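You operate a simulated robot arm through the tools that you are given. There is no shell and no other tool.

Carry out the task below with a simulated robot arm. There is one attempt and no reset: what you move stays moved.

## Task
Put things in order on the top of the grey bench. At the end: the silver roller (marked "2") from the top of the grey bench stands on top of the white round filter; the orange small brush stands on top of the black brush nozzle; the green clip stands where the wad stood; the wad from the top of the grey bench stands where the orange small brush stood; the orange sensor stands where the green clip stood; whatever was shut is shut again. Leave all else as you found it, and nothing knocked over.

The check looks at the end state, three seconds after you hand in, the way a careful person would. Anything else that was tipped, shoved, dropped, spilled or broken makes it a failure.

## Robot
A 6-joint arm with a two-finger parallel gripper, fixed in place. Base frame: the origin is at the foot of the arm, x ahead of it, y to its left, z up; the work surface is at about z = 86. Lengths are in cm, angles in degrees, forces in N, time in s.
With the tool pointing down near the work surface it reaches from about 24 to 64 cm from the base axis. Its first joint turns from -66.0 to 66.0 degrees. Payload 2.7 kg.
Tool frame: the origin (TCP) lies between the finger pads and is the grasp point; the fingertips stand 2.3 cm ahead of it; z points along the fingers, y is the line along which they close. Largest opening 9.4 cm; finger width 3.8, thickness 1; the body of the gripper, 5.4 by 9.6 cm, starts 3.9 cm behind the TCP.
Orientation is that of the tool frame in the base frame, as a unit quaternion [w, x, y, z]. With the fingers straight down and closing along the base's y, the tool's x points along the base's -x, its y along +y and its z along -z.

## Interface
- The arm moves only by the tool jog_arm. Its argument "moves" is one flat list of numbers, 7 for each row, row after row: the shift along the tool's x, y, z in units of 25 mm (1.0 is 25 mm), then the turn, a rotation vector about the tool's x, y, z in units of 6 degrees (1.0 is 6 degrees), then the gripper command, from -1 (fully open) to 1 (shut), values between in proportion. In form: [dx, dy, dz, wx, wy, wz, claw, dx, dy, dz, wx, wy, wz, claw, ...]. A call has 1 to 20 rows; each row shifts and turns the commanded pose from where the row before left it, along the tool's axes as they then stand. A call with a number of a shift or a turn outside -1 to 1 is refused whole. A row lasts 0.2 s, in which the tool goes at most 5 cm and 8.6 degrees; a call with a longer step from one row to the next is refused whole, and so is a gripper value outside its range. Where a pose cannot be reached the arm comes as near as it can. A force on the tool above 40 N (or 10 N above the force at the start of the call, whichever is more), or a blocked arm, ends the call early, and 0.2 s more pass. The fingers move at their own pace (about 4.5 cm/s each) and stop on an object; they squeeze with about 30 N. The grip force told is the motor's: it shows also when the fingers shut on nothing. Time passes only in rows, and 0.2 s behind the last, so rows that do not move let the fingers close. The reply holds the time, the measured pose of the TCP, the force on the tool along the base axes, the opening and the grip force, in the units named above and with some noise, with the torque about the TCP (base axes, N m) and any sound that the robot's microphone picked up.
- Cameras (640 x 400 px; columns grow to the right, rows downward): "scene" is fixed at [8.57, -45.15, 138.79]; the picture's right is [0.60, -0.80, 0.00], its down [-0.56, -0.42, -0.71] and it looks along [0.57, 0.43, -0.70] (base axes); focal length 231 px, centre (320, 200). "wrist" rides on the gripper at [8.6, 1.6, -7.5] in the tool frame; the picture's right is [-0.18, 0.98, 0.00], its down [-0.58, -0.11, -0.81] and it looks along [-0.79, -0.15, 0.59] (tool axes); focal length 243 px, centre (320, 200). There is no depth. A picture from a camera that has moved, and an enlarged one, comes with that camera's place and axes in the base frame and with its lens.
- snapshot(camera): a new picture of that camera. The clock stands still meanwhile.
- enlarge(camera, box): a new picture of the part [left, top, right, bottom] of that camera's present view, enlarged. The clock stands still meanwhile.
- job_done(): hands the job in; it is judged then, once.

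Places have to be worked out from the pictures, the camera data and where the tool is seen. Open the gripper and draw the arm clear of the work before you hand the job in, unless the task says otherwise.

The tools are called after "Emit:" as name(argument=value, ...) on one line, values as JSON. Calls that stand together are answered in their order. jog_arm: Moves the arm, as the interface text tells. Its arguments: {"type":"object","properties":{"moves":{"type":"array","items":{"type":"number"}}},"required":["moves"]} The other tools are called the same way: snapshot (camera) takes a picture; enlarge (camera, box) takes an enlarged picture of a part of a camera's view; job_done () hands the job in.

At the start:

```text
clock: 0.0
position: [47.9, -4.53, 116.28]
ee_rot: [0.002, 0.001, 1.0, -0.001]
ft_force: [0.2, -0.7, 0.7]
ft_torque: [0.0, -0.01, 0.02]
grip_width: 9.41
grasp_force: 0.1
```

scene: 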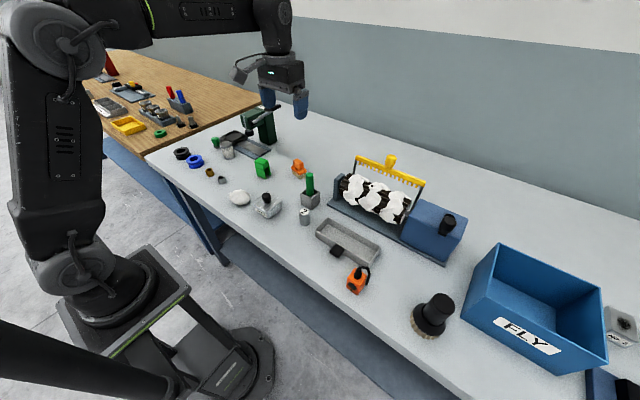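
wrist: 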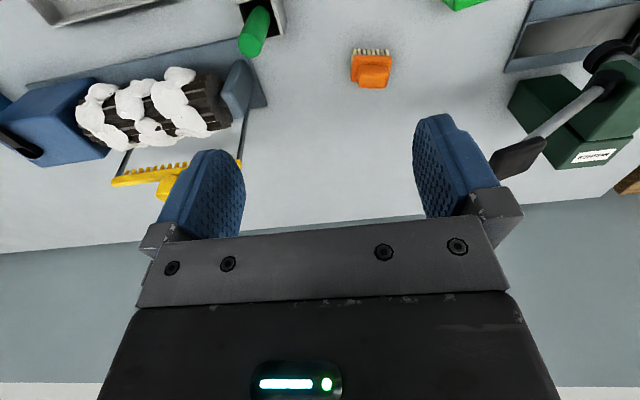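

I start by looking closely at the scene; the first picture shows many small items on the grey bench, so I enlarge several regions.

Emit:
enlarge(camera="scene", box=[160, 100, 320, 200])

Emit:
enlarge(camera="scene", box=[200, 150, 360, 250])

Emit:
enlarge(camera="scene", box=[300, 130, 480, 340])

Emit:
enlarge(camera="scene", box=[400, 220, 640, 400])

Emit:
enlarge(camera="scene", box=[60, 50, 240, 170])

```text
4.00 times, centred on (240, 150) of scene
camera zoom: at [8.57, -45.15, 138.79], right [0.6, -0.8, 0.0], down [-0.56, -0.42, -0.71], along [0.57, 0.43, -0.7], focal length 923 px, centre (640, 400)
```

zoom: 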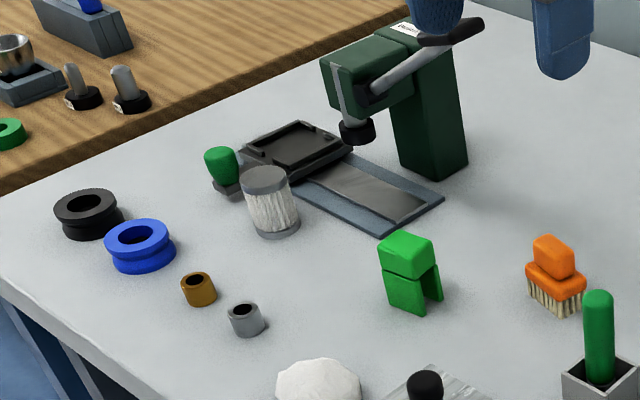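

```text
4.00 times, centred on (280, 200) of scene
camera zoom: at [8.57, -45.15, 138.79], right [0.6, -0.8, 0.0], down [-0.56, -0.42, -0.71], along [0.57, 0.43, -0.7], focal length 923 px, centre (480, 200)
```

zoom: 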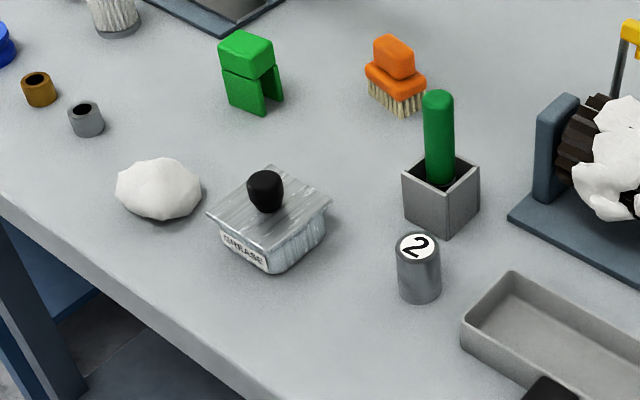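

```text
1.90 times, centred on (390, 235) of scene
camera zoom: at [8.57, -45.15, 138.79], right [0.6, -0.8, 0.0], down [-0.56, -0.42, -0.71], along [0.57, 0.43, -0.7], focal length 439 px, centre (187, 133)
```

zoom: 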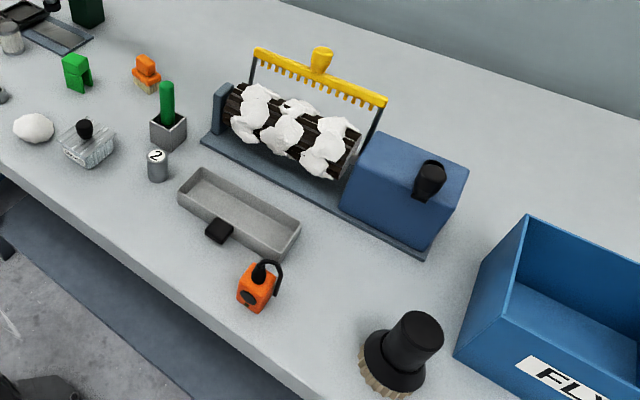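

```text
2.22 times, centred on (520, 310) of scene
camera zoom: at [8.57, -45.15, 138.79], right [0.6, -0.8, 0.0], down [-0.56, -0.42, -0.71], along [0.57, 0.43, -0.7], focal length 512 px, centre (-124, -44)
```

zoom: 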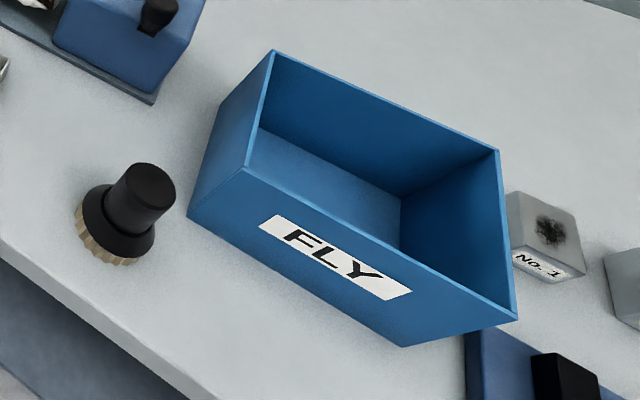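

```text
3.33 times, centred on (150, 110) of scene
camera zoom: at [8.57, -45.15, 138.79], right [0.6, -0.8, 0.0], down [-0.56, -0.42, -0.71], along [0.57, 0.43, -0.7], focal length 769 px, centre (887, 500)
```

zoom: 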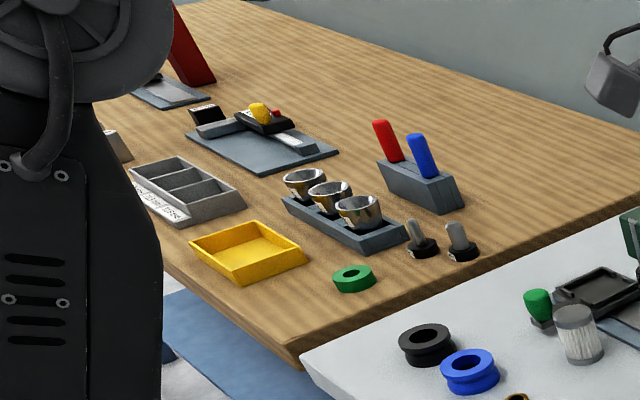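

The scene shows roller "2" near (41,-15), filter near (49,31), brush near (57,0), clip near (49,11), wad near (36,8), sensor near (32,-38), nozzle near (34,-53). I look closer through the wrist camera before moving.

Emit:
enlarge(camera="wrist", box=[300, 0, 460, 100])

Emit:
enlarge(camera="scene", box=[270, 145, 334, 185])

Emit:
enlarge(camera="scene", box=[330, 255, 394, 295])

Emit:
enlarge(camera="scene", box=[400, 280, 480, 330])

Emit:
enlarge(camera="scene", box=[200, 130, 280, 180])

```text
4.00 times, centred on (380, 50) of wrist
camera zoom: at [39.28, -2.92, 123.67], right [0.19, 0.98, 0.0], down [0.58, -0.11, 0.81], along [0.79, -0.15, -0.59], focal length 970 px, centre (80, 800)
```

zoom: 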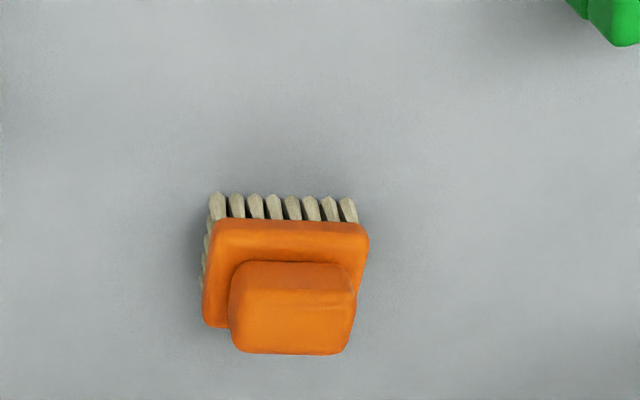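

```text
10.00 times, centred on (302, 165) of scene
camera zoom: at [8.57, -45.15, 138.79], right [0.6, -0.8, 0.0], down [-0.56, -0.42, -0.71], along [0.57, 0.43, -0.7], focal length 2306 px, centre (500, 550)
```

zoom: 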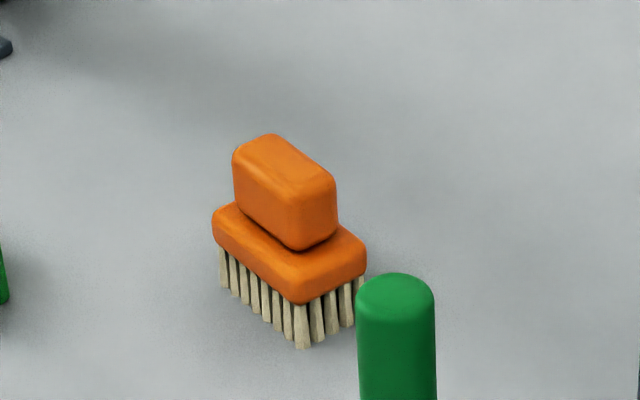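

```text
10.00 times, centred on (362, 275) of scene
camera zoom: at [8.57, -45.15, 138.79], right [0.6, -0.8, 0.0], down [-0.56, -0.42, -0.71], along [0.57, 0.43, -0.7], focal length 2306 px, centre (-100, -550)
```

zoom: 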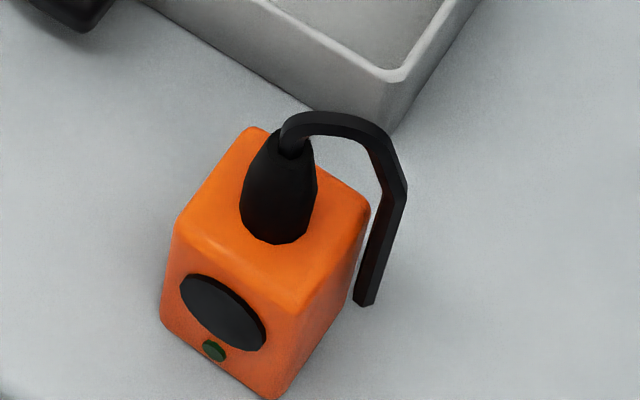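

```text
8.00 times, centred on (440, 305) of scene
camera zoom: at [8.57, -45.15, 138.79], right [0.6, -0.8, 0.0], down [-0.56, -0.42, -0.71], along [0.57, 0.43, -0.7], focal length 1845 px, centre (-640, -640)
```

zoom: 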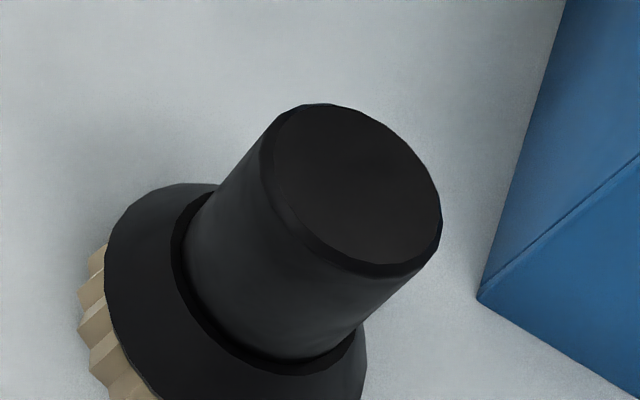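

```text
8.00 times, centred on (240, 155) of scene
camera zoom: at [8.57, -45.15, 138.79], right [0.6, -0.8, 0.0], down [-0.56, -0.42, -0.71], along [0.57, 0.43, -0.7], focal length 1845 px, centre (960, 560)
```

zoom: 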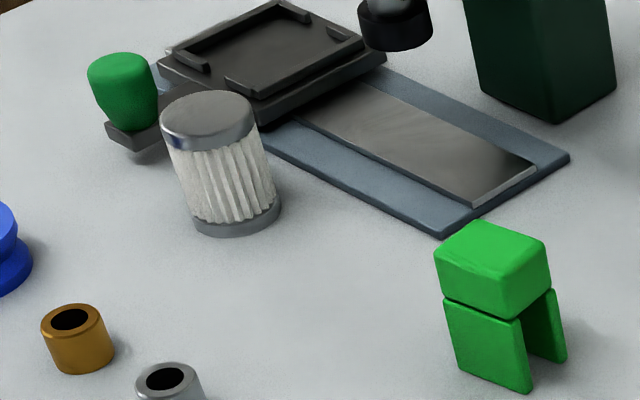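

The brush's long axis lies nearly along base y (turned about 12° towards +x), centred near (56.8, 1.1). I move above it at a safe height, turn the tool to match, and look again.

Emit:
jog_arm(moves=[-0.593, 0.375, 0.8, 0, 0, 0, -1, -0.593, 0.375, 0.8, 0, 0, 0, -1, -0.593, 0.375, 0.8, 0, 0, 0, -1, -0.593, 0.375, 0.8, 0, 0, 0, -1, -0.593, 0.375, 0.8, 0, 0, 0, -1, -0.593, 0.375, 0.8, 0, 0, 0, -1, 0, 0, 0, 0, 0, 1, -1, 0, 0, 0, 0, 0, 1, -1, 0, 0, 0, 0, 0, 0, -1])

Emit:
snapshot(camera="wrist")

Emit:
snapshot(camera="scene")

```text
clock: 2.0
position: [56.78, 1.08, 104.18]
ee_rot: [0.001, 0.106, 0.994, -0.001]
ft_force: [-0.8, 0.4, 0.1]
ft_torque: [0.01, 0.02, 0.0]
grip_width: 9.39
grasp_force: 0.0
```

```text
taken
camera wrist: at [48.67, 4.44, 111.64], right [0.39, 0.92, 0.0], down [0.54, -0.23, 0.81], along [0.74, -0.31, -0.59], focal length 243 px, centre (320, 200)
```

wrist: 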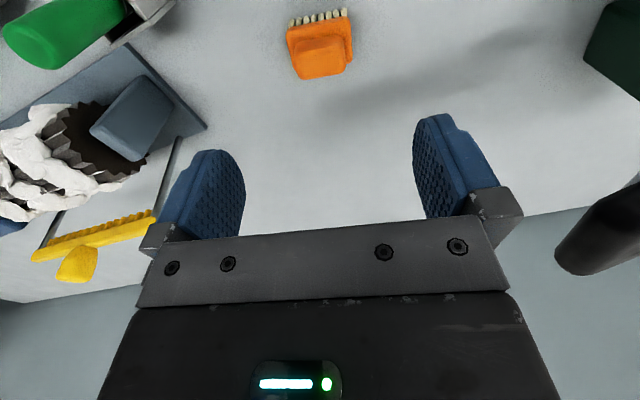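

```text
taken
```

scene: 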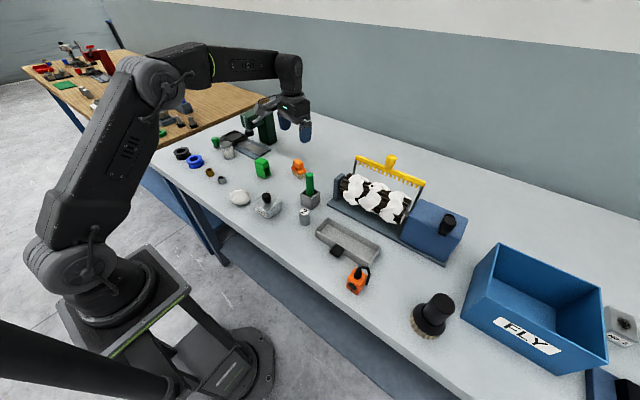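

The brush sits slightly left of the tool's centre line in the wrist view. I enlarge it to measure its edges exactly.

Emit:
enlarge(camera="wrist", box=[260, 0, 388, 80])

Emit:
enlarge(camera="wrist", box=[520, 0, 640, 280])

```text
5.00 times, centred on (324, 40) of wrist
camera zoom: at [48.67, 4.44, 111.64], right [0.39, 0.92, 0.0], down [0.54, -0.23, 0.81], along [0.74, -0.31, -0.59], focal length 1213 px, centre (300, 1000)
```

zoom: 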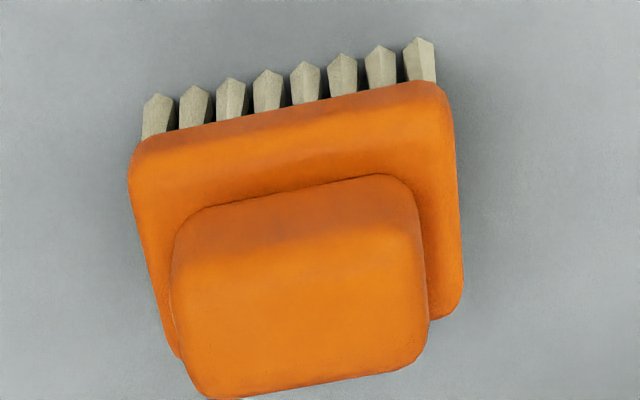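

```text
1.43 times, centred on (580, 140) of wrist
camera zoom: at [48.67, 4.44, 111.64], right [0.39, 0.92, 0.0], down [0.54, -0.23, 0.81], along [0.74, -0.31, -0.59], focal length 347 px, centre (-51, 286)
```

zoom: 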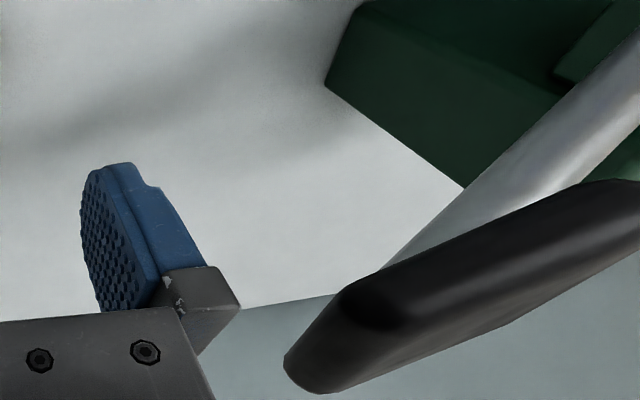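

The tool is aligned within a degree and centred on the brush; I estimate the orange plate spans z ≈ 88–89.7 and the top is at about 92.3. I go down to TCP z ≈ 89.5 and close on it.

Emit:
jog_arm(moves=[0, 0, 0.9, 0, 0, 0, -1, 0, 0, 0.9, 0, 0, 0, -1, 0, 0, 0.9, 0, 0, 0, -1, 0, 0, 0.9, 0, 0, 0, -1, 0, 0, 0.9, 0, 0, 0, -1, 0, 0, 0.7, 0, 0, 0, -1, 0, 0, 0.35, 0, 0, 0, -1, 0, 0, 0.3, 0, 0, 0, -1, 0, 0, 0, 0, 0, 0, -1])

Emit:
snapshot(camera="wrist")

Emit:
enlarge(camera="scene", box=[240, 100, 368, 180])

```text
clock: 4.0
position: [56.94, 1.04, 89.53]
ee_rot: [0.0, 0.106, 0.994, -0.001]
ft_force: [0.8, 0.3, -0.1]
ft_torque: [0.01, -0.01, -0.02]
grip_width: 9.41
grasp_force: 0.0
```

```text
taken
camera wrist: at [48.73, 4.32, 96.99], right [0.39, 0.92, 0.0], down [0.54, -0.23, 0.81], along [0.74, -0.31, -0.59], focal length 243 px, centre (320, 200)
```

wrist: 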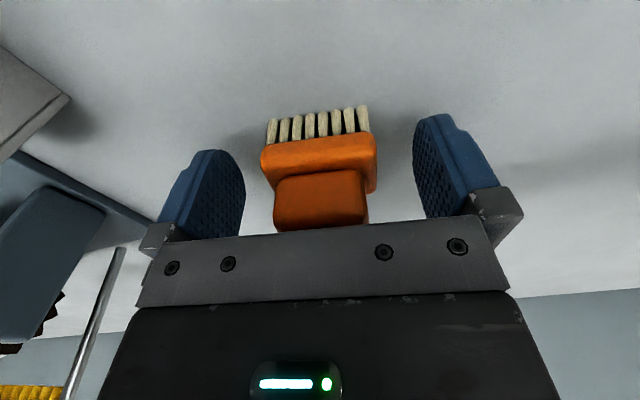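

```text
5.00 times, centred on (304, 140) of scene
camera zoom: at [8.57, -45.15, 138.79], right [0.6, -0.8, 0.0], down [-0.56, -0.42, -0.71], along [0.57, 0.43, -0.7], focal length 1153 px, centre (400, 500)
```

zoom: 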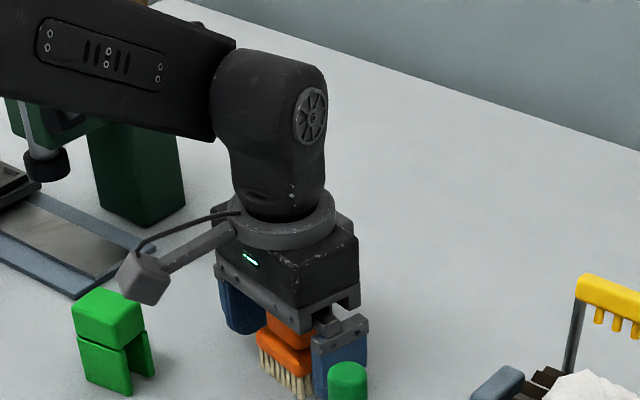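

The brush is centred between the fingers. I close the gripper.

Emit:
jog_arm(moves=[0, 0, 0, 0, 0, 0, 1, 0, 0, 0, 0, 0, 0, 1, 0, 0, 0, 0, 0, 0, 1, 0, 0, 0, 0, 0, 0, 1, 0, 0, 0, 0, 0, 0, 1])

Emit:
snapshot(camera="wrist")

```text
clock: 5.2
position: [56.8, 1.05, 89.57]
ee_rot: [0.001, 0.106, 0.994, -0.001]
ft_force: [0.8, -0.6, 0.7]
ft_torque: [0.02, -0.02, 0.01]
grip_width: 5.35
grasp_force: 29.6
```

```text
taken
camera wrist: at [48.73, 4.32, 97.01], right [0.39, 0.92, 0.0], down [0.54, -0.23, 0.81], along [0.74, -0.31, -0.59], focal length 243 px, centre (320, 200)
```

wrist: 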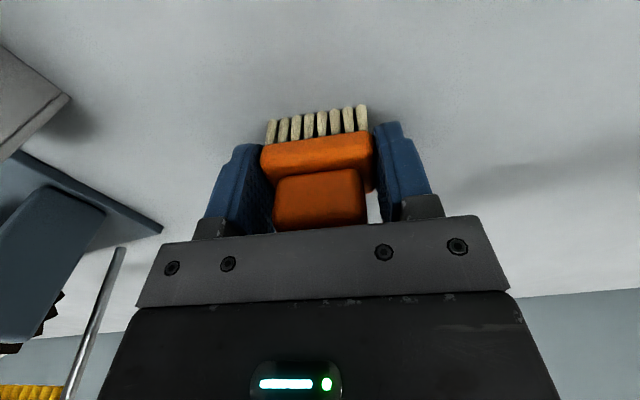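

The gripper holds the brush at 5.35 cm width; its foot is about 3.55 cm below the TCP. I lift straight up and turn the tool towards the arm's radial direction for the nozzle.

Emit:
jog_arm(moves=[0, 0, -0.3, 0, 0, 0, 1, 0, 0, -0.6, 0, 0, 0, 1, 0, 0, -1, 0, 0, 0, 1, 0, 0, -1, 0, 0, 0, 1, 0, 0, -1, 0, 0, 0, 1, 0, 0, -1, 0, 0, 0, 1, 0, 0, -1, 0, 0, 0, 1, 0, 0, -1, 0, 0, 0, 1, 0, 0, -1, 0, 0, 0, 1, 0, 0, -1, 0, 0, 0, 1, 0, 0, -1, 0, 0, 0, 1, 0, 0, 0, 0, 0, 0, 1])

Emit:
snapshot(camera="wrist")

```text
clock: 7.8
position: [56.62, 0.96, 114.37]
ee_rot: [0.001, 0.105, 0.994, -0.001]
ft_force: [0.1, -0.2, -1.4]
ft_torque: [0.0, 0.02, -0.01]
grip_width: 3.91
grasp_force: 30.3
```

```text
taken
camera wrist: at [48.54, 4.25, 121.79], right [0.39, 0.92, 0.0], down [0.55, -0.23, 0.81], along [0.74, -0.31, -0.59], focal length 243 px, centre (320, 200)
```

wrist: 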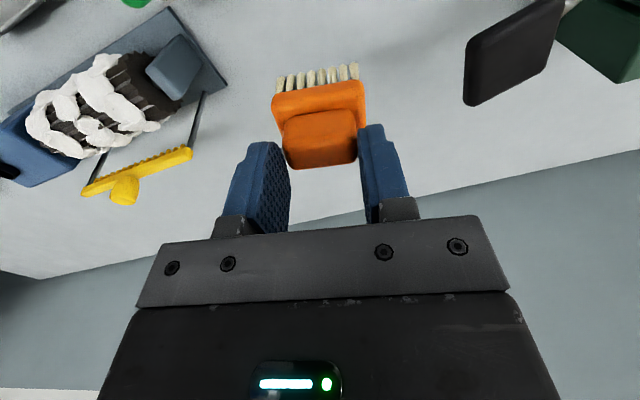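

The grip narrowed to 3.9 cm, so the brush seems to have slid down to be held by its handle near the fingertips. I look at it closely.

Emit:
enlarge(camera="wrist", box=[220, 40, 420, 240])

Emit:
enlarge(camera="scene", box=[240, 60, 368, 180])

```text
2.00 times, centred on (320, 140) of wrist
camera zoom: at [48.54, 4.25, 121.79], right [0.39, 0.92, 0.0], down [0.55, -0.23, 0.81], along [0.74, -0.31, -0.59], focal length 485 px, centre (320, 320)
```

zoom: 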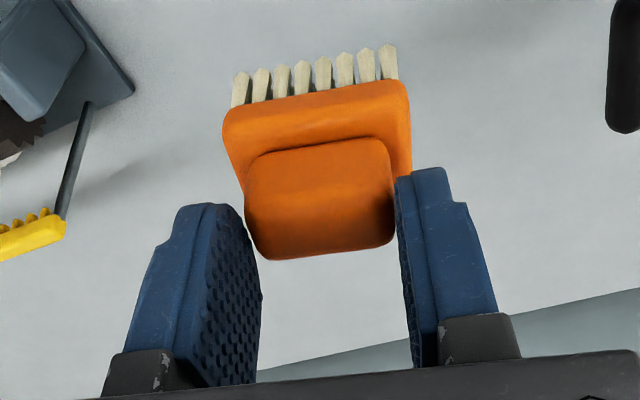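

```text
3.33 times, centred on (304, 120) of scene
camera zoom: at [8.57, -45.15, 138.79], right [0.6, -0.8, 0.0], down [-0.56, -0.42, -0.71], along [0.57, 0.43, -0.7], focal length 769 px, centre (373, 467)
```

zoom: 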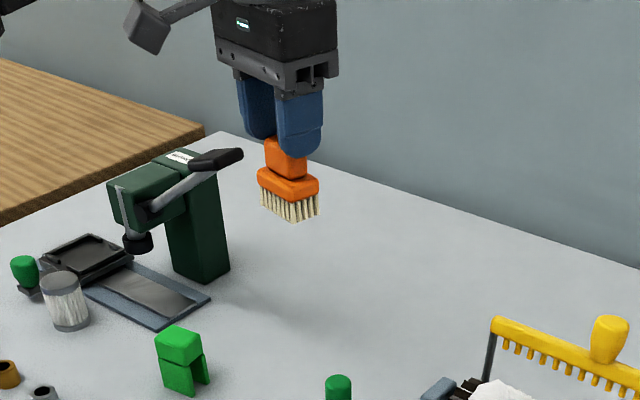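

The brush now hangs by its handle with only the fingertips on it. To be safe I set it back down on its spot gently and regrip the handle more deeply.

Emit:
jog_arm(moves=[0, 0, 0.4, 0, 0, 0, 1, 0, 0, 0.7, 0, 0, 0, 1, 0, 0, 0.8, 0, 0, 0, 1, 0, 0, 0.8, 0, 0, 0, 1, 0, 0, 0.8, 0, 0, 0, 1, 0, 0, 0.8, 0, 0, 0, 1, 0, 0, 0.8, 0, 0, 0, 1, 0, 0, 0.8, 0, 0, 0, 1, 0, 0, 0.7, 0, 0, 0, 1, 0, 0, 0.4, 0, 0, 0, 1, 0, 0, 0, 0, 0, 0, 1])

Emit:
enlarge(camera="scene", box=[240, 100, 368, 180])

Emit:
enlarge(camera="wrist", box=[220, 40, 420, 240])

```text
clock: 10.2
position: [56.68, 1.07, 96.85]
ee_rot: [0.001, 0.105, 0.994, -0.001]
ft_force: [0.6, 0.1, -0.5]
ft_torque: [-0.01, 0.02, -0.01]
grip_width: 3.93
grasp_force: 29.8
```

```text
5.00 times, centred on (304, 140) of scene
camera zoom: at [8.57, -45.15, 138.79], right [0.6, -0.8, 0.0], down [-0.56, -0.42, -0.71], along [0.57, 0.43, -0.7], focal length 1153 px, centre (400, 500)
```

zoom: 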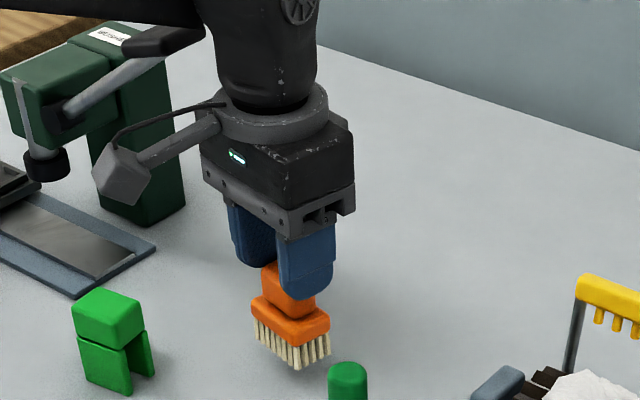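

```text
2.00 times, centred on (320, 140) of wrist
camera zoom: at [48.59, 4.39, 104.24], right [0.39, 0.92, 0.0], down [0.54, -0.23, 0.81], along [0.74, -0.31, -0.59], focal length 485 px, centre (320, 320)
```

zoom: 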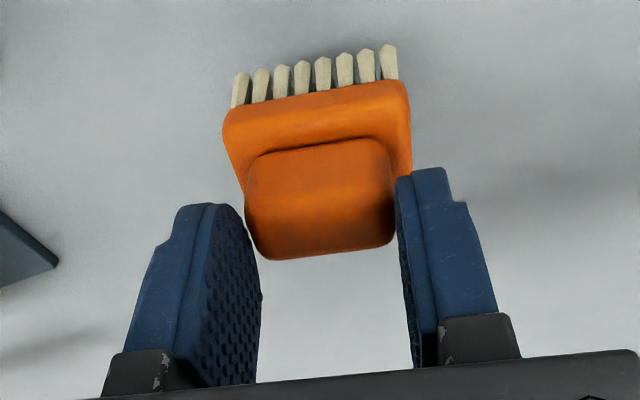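

The hold is stable and upright. I lower slowly until the bristles touch.

Emit:
jog_arm(moves=[0, 0, 0.3, 0, 0, 0, 1, 0, 0, 0.3, 0, 0, 0, 1, 0, 0, 0.2, 0, 0, 0, 1, 0, 0, 0.2, 0, 0, 0, 1, 0, 0, 0.1, 0, 0, 0, 1, 0, 0, 0, 0, 0, 0, 1])

Emit:
enlarge(camera="scene", box=[260, 130, 340, 190])

```text
clock: 11.6
position: [56.82, 1.09, 94.01]
ee_rot: [0.001, 0.106, 0.994, -0.001]
ft_force: [0.7, -0.3, -1.1]
ft_torque: [0.01, 0.02, -0.02]
grip_width: 3.88
grasp_force: 30.4
```

```text
6.67 times, centred on (300, 160) of scene
camera zoom: at [8.57, -45.15, 138.79], right [0.6, -0.8, 0.0], down [-0.56, -0.42, -0.71], along [0.57, 0.43, -0.7], focal length 1538 px, centre (453, 467)
```

zoom: 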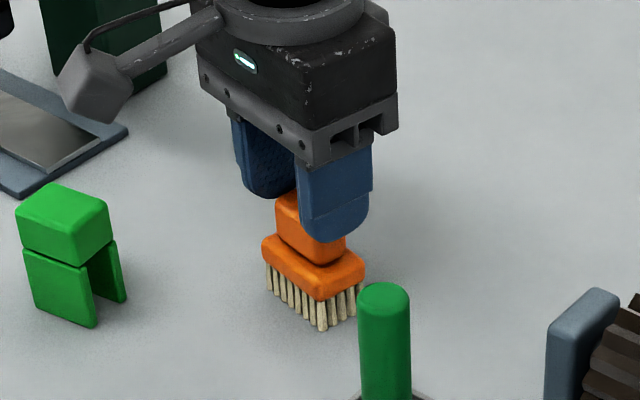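

The bristle corner is now at the same pixel as originally, so it is at or just above the bench. I creep down a few millimetres and watch the force.

Emit:
jog_arm(moves=[0, 0, 0.05, 0, 0, 0, 1, 0, 0, 0, 0, 0, 0, 1])

Emit:
jog_arm(moves=[0, 0, 0.05, 0, 0, 0, 1, 0, 0, 0, 0, 0, 0, 1])

Emit:
jog_arm(moves=[0, 0, 0.05, 0, 0, 0, 1, 0, 0, 0, 0, 0, 0, 1])

```text
clock: 12.2
position: [56.85, 1.02, 94.07]
ee_rot: [0.001, 0.105, 0.994, -0.001]
ft_force: [-1.5, 0.3, 2.3]
ft_torque: [0.0, 0.12, -0.03]
grip_width: 3.91
grasp_force: 29.5
```

```text
clock: 12.8
position: [56.85, 0.97, 94.03]
ee_rot: [0.002, 0.106, 0.994, -0.001]
ft_force: [-6.6, 0.4, 17.0]
ft_torque: [0.06, 0.58, -0.01]
grip_width: 3.91
grasp_force: 29.9
```

```text
clock: 13.4
position: [56.93, 1.0, 93.88]
ee_rot: [0.005, 0.106, 0.994, -0.001]
ft_force: [0.4, -0.8, 20.8]
ft_torque: [-0.01, -0.14, 0.01]
grip_width: 3.91
grasp_force: 29.9
```

The brush is standing on the bench (20 N contact). I open slightly (to about 5.2 cm) and descend with small steps around the handle.

Emit:
jog_arm(moves=[0, 0, 0, 0, 0, 0, -0.1, 0, 0, 0, 0, 0, 0, -0.1, 0, 0, 0, 0, 0, 0, -0.1, 0, 0, 0.2, 0, 0, 0, -0.1, 0, 0, 0.15, 0, 0, 0, -0.1, 0, 0, 0, 0, 0, 0, -0.1])

Emit:
enlarge(camera="wrist", box=[220, 40, 420, 240])

Emit:
enlarge(camera="scene", box=[268, 135, 332, 175])

```text
clock: 14.8
position: [56.91, 1.01, 92.82]
ee_rot: [0.001, 0.105, 0.994, 0.0]
ft_force: [-0.7, -0.3, 0.3]
ft_torque: [0.05, 0.03, 0.01]
grip_width: 5.16
grasp_force: 0.0
```

```text
2.00 times, centred on (320, 140) of wrist
camera zoom: at [48.69, 4.38, 100.23], right [0.39, 0.92, 0.0], down [0.55, -0.23, 0.81], along [0.74, -0.31, -0.59], focal length 485 px, centre (320, 320)
```

zoom: 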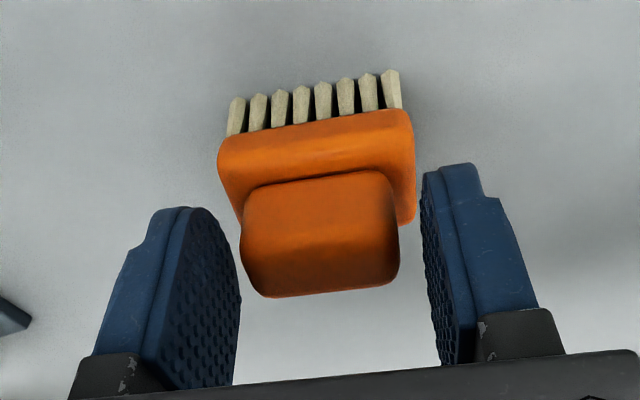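

```text
10.00 times, centred on (300, 155) of scene
camera zoom: at [8.57, -45.15, 138.79], right [0.6, -0.8, 0.0], down [-0.56, -0.42, -0.71], along [0.57, 0.43, -0.7], focal length 2306 px, centre (520, 650)
```

zoom: 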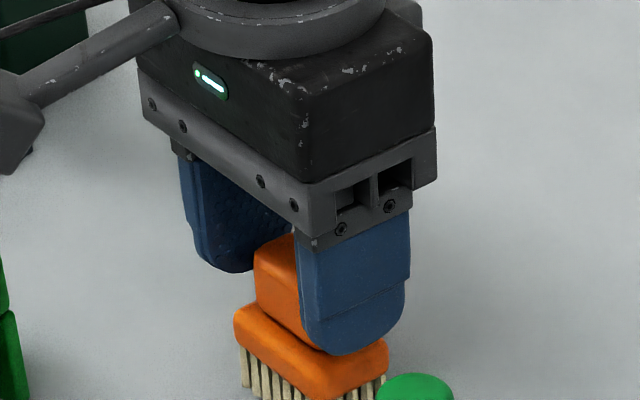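

The fingertips are close above the plate now. I creep down by about 1 mm steps to find the plate.

Emit:
jog_arm(moves=[0, 0, 0.08, 0, 0, 0, -0.1, 0, 0, 0, 0, 0, 0, -0.1])

Emit:
jog_arm(moves=[0, 0, 0.06, 0, 0, 0, -0.1, 0, 0, 0, 0, 0, 0, -0.1])

Emit:
jog_arm(moves=[0, 0, 0.06, 0, 0, 0, -0.1, 0, 0, 0, 0, 0, 0, -0.1])

```text
clock: 15.4
position: [56.76, 1.04, 92.57]
ee_rot: [0.002, 0.105, 0.994, -0.001]
ft_force: [0.0, -0.5, -0.2]
ft_torque: [0.02, 0.02, -0.01]
grip_width: 5.16
grasp_force: 0.1
```

```text
clock: 16.0
position: [56.84, 1.18, 92.45]
ee_rot: [0.0, 0.105, 0.994, 0.0]
ft_force: [0.0, -0.9, -0.4]
ft_torque: [0.01, -0.01, 0.01]
grip_width: 5.16
grasp_force: 0.0
```

```text
clock: 16.6
position: [56.77, 1.06, 92.24]
ee_rot: [0.0, 0.104, 0.995, -0.001]
ft_force: [1.0, 0.1, -0.1]
ft_torque: [-0.04, 0.02, 0.02]
grip_width: 5.18
grasp_force: 0.0
```

No contact yet with tips at about z 89.9. I go two more small steps, then close.

Emit:
jog_arm(moves=[0, 0, 0.06, 0, 0, 0, -0.1, 0, 0, 0, 0, 0, 0, -0.1])

Emit:
jog_arm(moves=[0, 0, 0.06, 0, 0, 0, -0.1, 0, 0, 0, 0, 0, 0, -0.1])

Emit:
enlarge(camera="wrist", box=[220, 40, 420, 240])

Emit:
enlarge(camera="scene", box=[268, 145, 332, 185])

```text
clock: 17.2
position: [56.81, 1.16, 92.16]
ee_rot: [0.0, 0.105, 0.994, -0.001]
ft_force: [0.2, 0.2, -0.3]
ft_torque: [-0.01, 0.03, -0.03]
grip_width: 5.14
grasp_force: 0.0
```

```text
clock: 17.8
position: [56.85, 1.12, 91.94]
ee_rot: [0.0, 0.106, 0.994, -0.001]
ft_force: [-0.4, -0.1, 0.3]
ft_torque: [-0.02, -0.01, 0.0]
grip_width: 5.2
grasp_force: 0.0
```

```text
2.00 times, centred on (320, 140) of wrist
camera zoom: at [48.72, 4.47, 99.4], right [0.39, 0.92, 0.0], down [0.54, -0.23, 0.81], along [0.74, -0.31, -0.59], focal length 485 px, centre (320, 320)
```

zoom: 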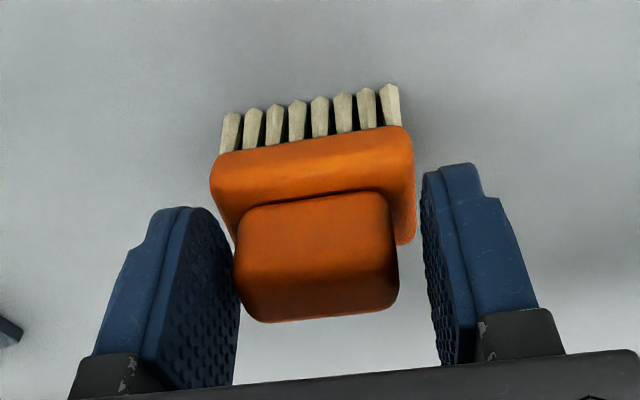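

```text
10.00 times, centred on (300, 165) of scene
camera zoom: at [8.57, -45.15, 138.79], right [0.6, -0.8, 0.0], down [-0.56, -0.42, -0.71], along [0.57, 0.43, -0.7], focal length 2306 px, centre (520, 550)
```

zoom: 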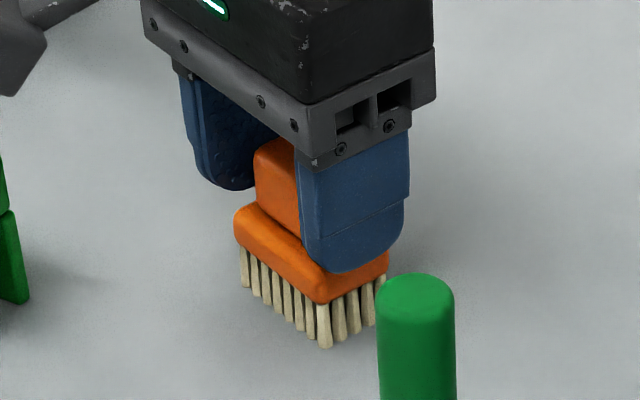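

Still no contact; the pads now cover the handle's full height. I close on the handle.

Emit:
jog_arm(moves=[0, 0, 0, 0, 0, 0, 1, 0, 0, 0, 0, 0, 0, 1, 0, 0, 0, 0, 0, 0, 1, 0, 0, 0, 0, 0, 0, 1])

Emit:
jog_arm(moves=[0, 0, -0.2, 0, 0, 0, 1, 0, 0, -0.3, 0, 0, 0, 1, 0, 0, -0.4, 0, 0, 0, 1, 0, 0, 0, 0, 0, 0, 1])

Emit:
enlarge(camera="wrist", box=[220, 40, 420, 240])

Emit:
enlarge(camera="scene", box=[268, 145, 332, 185])

```text
clock: 18.8
position: [56.83, 1.09, 91.99]
ee_rot: [0.001, 0.105, 0.994, -0.001]
ft_force: [0.3, -0.2, 0.0]
ft_torque: [0.0, 0.0, -0.01]
grip_width: 3.96
grasp_force: 30.1
```

```text
clock: 19.8
position: [56.82, 1.02, 94.23]
ee_rot: [0.001, 0.105, 0.994, -0.001]
ft_force: [0.9, 0.4, -0.5]
ft_torque: [-0.04, 0.0, -0.01]
grip_width: 3.95
grasp_force: 29.7
```

```text
2.00 times, centred on (320, 140) of wrist
camera zoom: at [48.67, 4.32, 101.7], right [0.39, 0.92, 0.0], down [0.54, -0.23, 0.81], along [0.74, -0.31, -0.59], focal length 485 px, centre (320, 320)
```

zoom: 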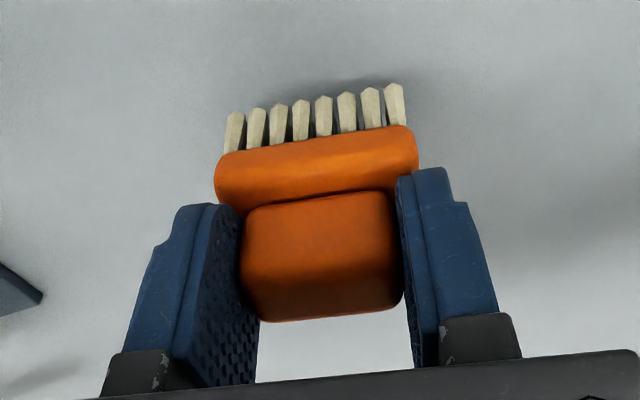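

```text
10.00 times, centred on (300, 165) of scene
camera zoom: at [8.57, -45.15, 138.79], right [0.6, -0.8, 0.0], down [-0.56, -0.42, -0.71], along [0.57, 0.43, -0.7], focal length 2306 px, centre (520, 550)
```

zoom: 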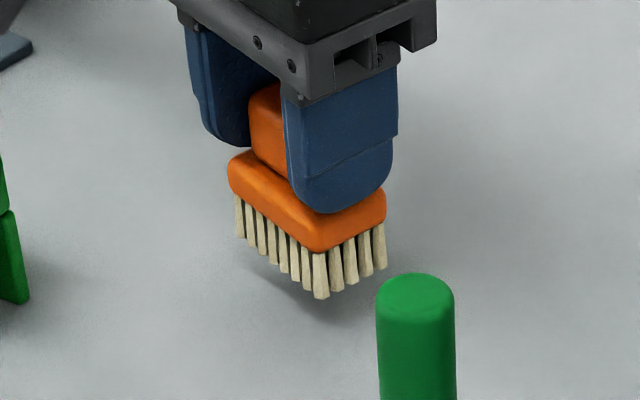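

The brush is now firmly held by its handle, foot 6 cm below the TCP, and comes up with it. I lift further and turn the tool 45° for the radial direction to the nozzle.

Emit:
jog_arm(moves=[0, 0, -0.6, 0, 0, 0, 1, 0, 0, -0.9, 0, 0, 0, 1, 0, 0, -0.9, 0, 0, 0, 1, 0, 0, -0.9, 0, 0, 0, 1, 0, 0, -0.9, 0, 0, 0, 1, 0, 0, -0.9, 0, 0, 0, 1, 0, 0, -0.9, 0, 0, 0, 1, 0, 0, -0.9, 0, 0, 0, 1, 0, 0, -0.9, 0, 0, 0, 1, 0, 0, 0, 0, 0, 0.94, 1, 0, 0, 0, 0, 0, 0.94, 1, 0, 0, 0, 0, 0, 0.94, 1, 0, 0, 0, 0, 0, 0.94, 1, 0, 0, 0, 0, 0, 0.94, 1, 0, 0, 0, 0, 0, 0.94, 1, 0, 0, 0, 0, 0, 0.94, 1, 0, 0, 0, 0, 0, 0.94, 1, 0, 0, 0, 0, 0, 0, 1])

Emit:
snapshot(camera="wrist")

Emit:
snapshot(camera="scene")

```text
clock: 23.6
position: [56.87, 1.03, 113.8]
ee_rot: [0.001, 0.479, 0.878, 0.0]
ft_force: [0.3, -0.1, -1.2]
ft_torque: [-0.01, 0.01, 0.02]
grip_width: 3.93
grasp_force: 30.2
```

```text
taken
camera wrist: at [53.53, 9.19, 121.21], right [0.93, 0.38, 0.0], down [0.22, -0.55, 0.81], along [0.3, -0.75, -0.59], focal length 243 px, centre (320, 200)
```

wrist: 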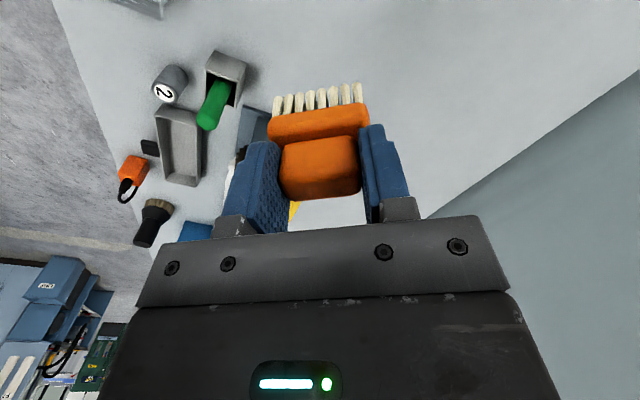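

```text
taken
```

scene: 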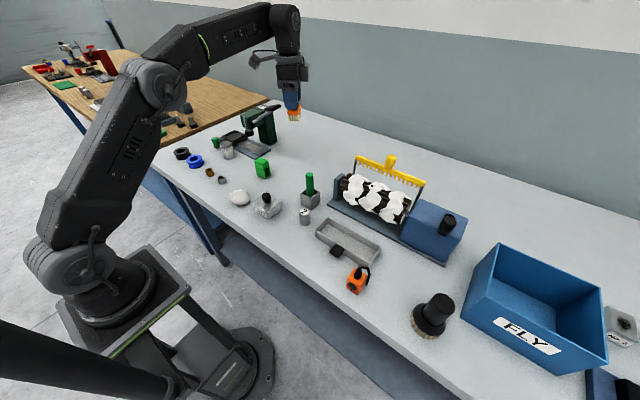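

Yaw is now 57.2°. I move high across the bench to a point short of the nozzle, to look at it with the wrist camera.

Emit:
jog_arm(moves=[-0.3, -0.5, 0, 0, 0, 0, 1, -0.547, -0.985, 0, 0, 0, 0, 1, -0.547, -0.985, 0, 0, 0, 0, 1, -0.547, -0.985, 0, 0, 0, 0, 1, -0.547, -0.985, 0, 0, 0, 0, 1, -0.547, -0.985, 0, 0, 0, 0, 1, -0.547, -0.985, 0, 0, 0, 0, 1, -0.547, -0.985, 0, 0, 0, 0, 1, -0.547, -0.985, 0, 0, 0, 0, 1, -0.547, -0.985, 0, 0, 0, 0, 1, -0.547, -0.985, 0, 0, 0, 0, 1, -0.547, -0.985, 0, 0, 0, 0, 1, -0.547, -0.985, 0, 0, 0, 0, 1, -0.547, -0.985, 0, 0, 0, 0, 1, -0.547, -0.985, 0, 0, 0, 0, 1, -0.547, -0.985, 0, 0, 0, 0, 1, -0.547, -0.985, 0, 0, 0, 0, 1, -0.547, -0.985, 0, 0, 0, 0, 1, -0.547, -0.985, 0, 0, 0, 0, 1, -0.547, -0.985, 0, 0, 0, 0, 1])

Emit:
snapshot(camera="wrist")

Emit:
snapshot(camera="scene")

```text
clock: 27.8
position: [30.85, -47.39, 113.85]
ee_rot: [0.001, 0.479, 0.878, -0.001]
ft_force: [0.1, 0.1, -1.2]
ft_torque: [0.03, 0.03, 0.01]
grip_width: 3.94
grasp_force: 29.9
```

```text
taken
camera wrist: at [27.57, -39.33, 121.26], right [0.93, 0.38, 0.0], down [0.22, -0.55, 0.81], along [0.31, -0.75, -0.59], focal length 243 px, centre (320, 200)
```

wrist: 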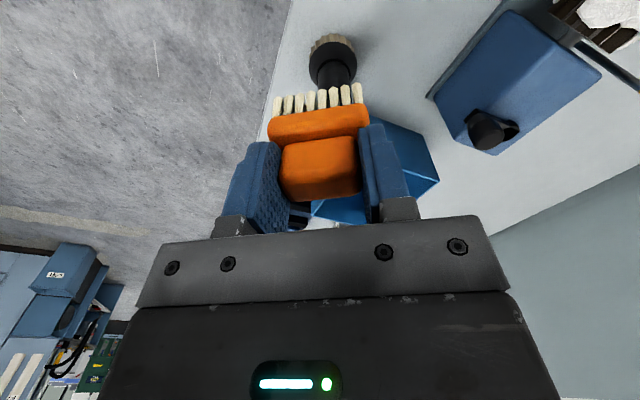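

```text
taken
```

scene: 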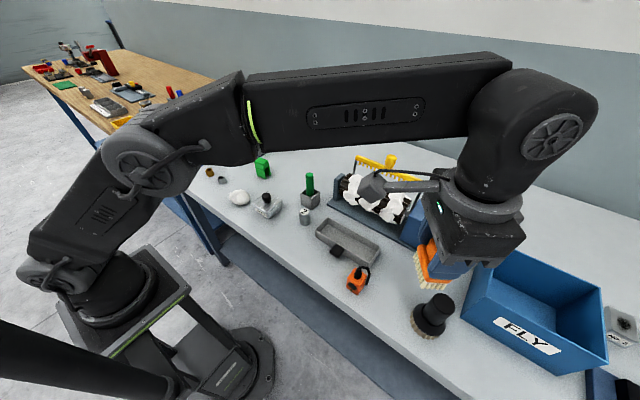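

The nozzle lies ahead of the tool in the wrist picture. I enlarge it to work out its axis and top.

Emit:
enlarge(camera="wrist", box=[276, 20, 388, 90])

Emit:
enlarge(camera="scene", box=[393, 280, 473, 350])

```text
5.71 times, centred on (332, 55) of wrist
camera zoom: at [27.57, -39.33, 121.26], right [0.93, 0.38, 0.0], down [0.22, -0.55, 0.81], along [0.31, -0.75, -0.59], focal length 1386 px, centre (251, 1029)
```

zoom: 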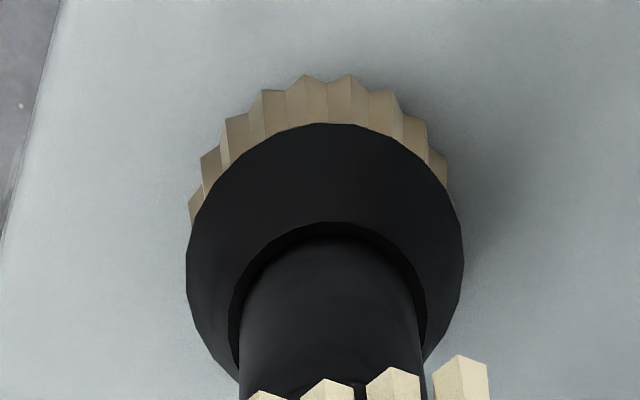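

```text
5.71 times, centred on (433, 315) of scene
camera zoom: at [8.57, -45.15, 138.79], right [0.6, -0.8, 0.0], down [-0.56, -0.42, -0.71], along [0.57, 0.43, -0.7], focal length 1318 px, centre (-326, -457)
```

zoom: 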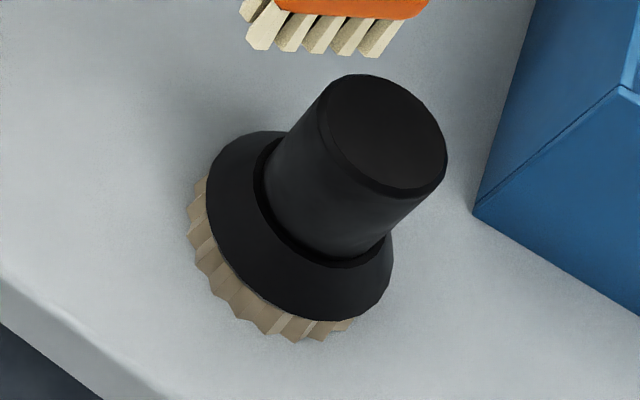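

From both pictures the nozzle axis is near (34.9, -53.0) with its top at about z 97. I move the brush over it, staying about 4 cm above, and check the pose.

Emit:
jog_arm(moves=[-0.705, 0.04, 0, 0, 0, 0, 1, -0.705, 0.04, 0, 0, 0, 0, 1, -0.705, 0.04, 0.4, 0, 0, 0, 1, -0.705, 0.04, 0.7, 0, 0, 0, 1, 0, 0, 0.8, 0, 0, 0, 1, 0, 0, 0.8, 0, 0, 0, 1, 0, 0, 0, 0, 0, 0, 1])

Emit:
snapshot(camera="wrist")

Emit:
snapshot(camera="scene")

```text
clock: 29.4
position: [32.81, -49.91, 106.22]
ee_rot: [0.002, 0.479, 0.878, -0.001]
ft_force: [-0.2, -0.4, -1.7]
ft_torque: [0.03, 0.03, -0.02]
grip_width: 3.98
grasp_force: 30.5
out of reach, approached as far as the arm can: row 2, 3, 4
```

```text
taken
camera wrist: at [29.46, -41.83, 113.63], right [0.93, 0.38, 0.0], down [0.22, -0.55, 0.81], along [0.31, -0.75, -0.59], focal length 243 px, centre (320, 200)
```

wrist: 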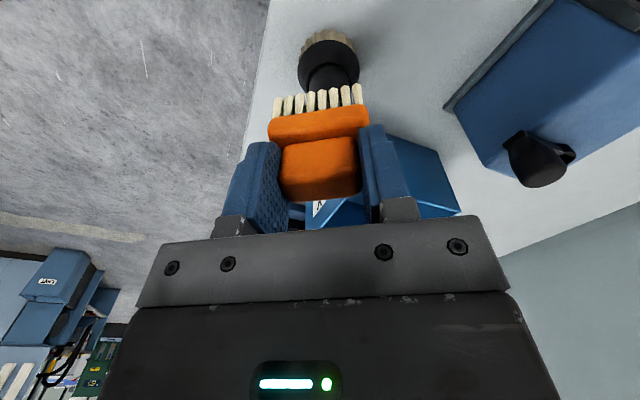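

```text
taken
```

scene: 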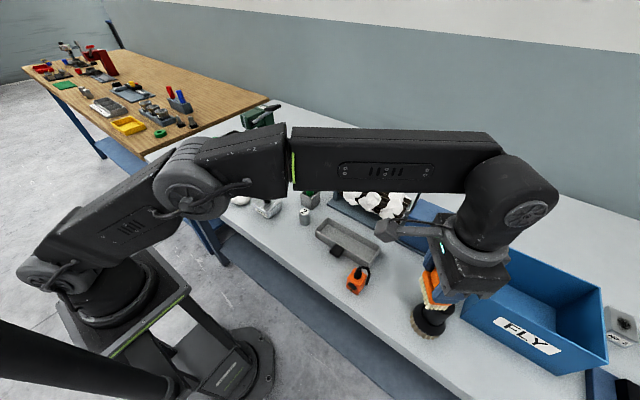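

At greater height the arm fell short (radius 59.7). Lower down it should reach farther, so I move outward again at about z 105.

Emit:
jog_arm(moves=[0, 0, 0.3, 0, 0, 0, 1, -0.4, 0.012, 0.1, 0, 0, 0, 1, -0.4, 0.012, 0, 0, 0, 0, 1, -0.4, 0.012, 0, 0, 0, 0, 1, -0.35, 0.012, 0, 0, 0, 0, 1, 0, 0, 0, 0, 0, 0, 1])

Emit:
snapshot(camera="wrist")

Emit:
enlarge(camera="scene", box=[393, 240, 493, 350])

```text
clock: 30.8
position: [33.97, -51.76, 105.01]
ee_rot: [0.001, 0.479, 0.878, -0.001]
ft_force: [-0.8, 0.4, -0.6]
ft_torque: [0.02, 0.01, 0.01]
grip_width: 3.97
grasp_force: 30.5
out of reach, approached as far as the arm can: row 4, 5
```

```text
taken
camera wrist: at [30.64, -43.67, 112.33], right [0.93, 0.38, 0.0], down [0.22, -0.55, 0.81], along [0.31, -0.75, -0.59], focal length 243 px, centre (320, 200)
```

wrist: 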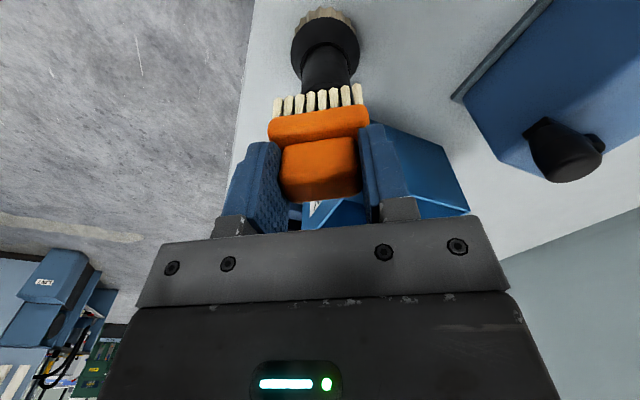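

```text
3.64 times, centred on (443, 295) of scene
camera zoom: at [8.57, -45.15, 138.79], right [0.6, -0.8, 0.0], down [-0.56, -0.42, -0.71], along [0.57, 0.43, -0.7], focal length 839 px, centre (-127, -146)
```

zoom: 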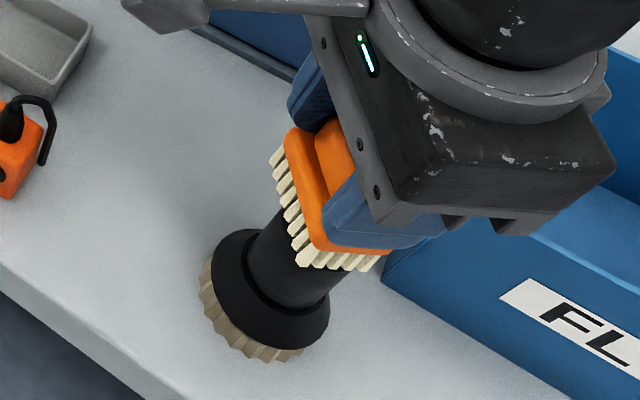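

Reach at z 105 is about 61.9, and the nozzle's axis is at radius ≈ 63.5. A small outward tilt (~4°) will cover the difference; first I refine the nozzle's position with enlarged views.

Emit:
enlarge(camera="wrist", box=[264, 0, 392, 120])

Emit:
enlarge(camera="scene", box=[430, 265, 510, 345])

```text
3.33 times, centred on (328, 60) of wrist
camera zoom: at [30.64, -43.67, 112.33], right [0.93, 0.38, 0.0], down [0.22, -0.55, 0.81], along [0.31, -0.75, -0.59], focal length 809 px, centre (293, 667)
```

zoom: 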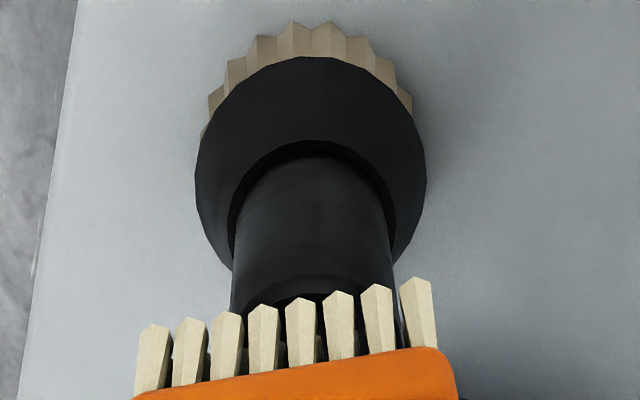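

```text
5.00 times, centred on (470, 305) of scene
camera zoom: at [8.57, -45.15, 138.79], right [0.6, -0.8, 0.0], down [-0.56, -0.42, -0.71], along [0.57, 0.43, -0.7], focal length 1153 px, centre (-430, -325)
```

zoom: 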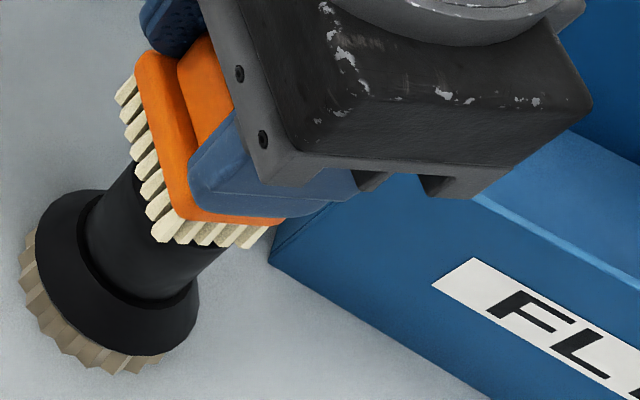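

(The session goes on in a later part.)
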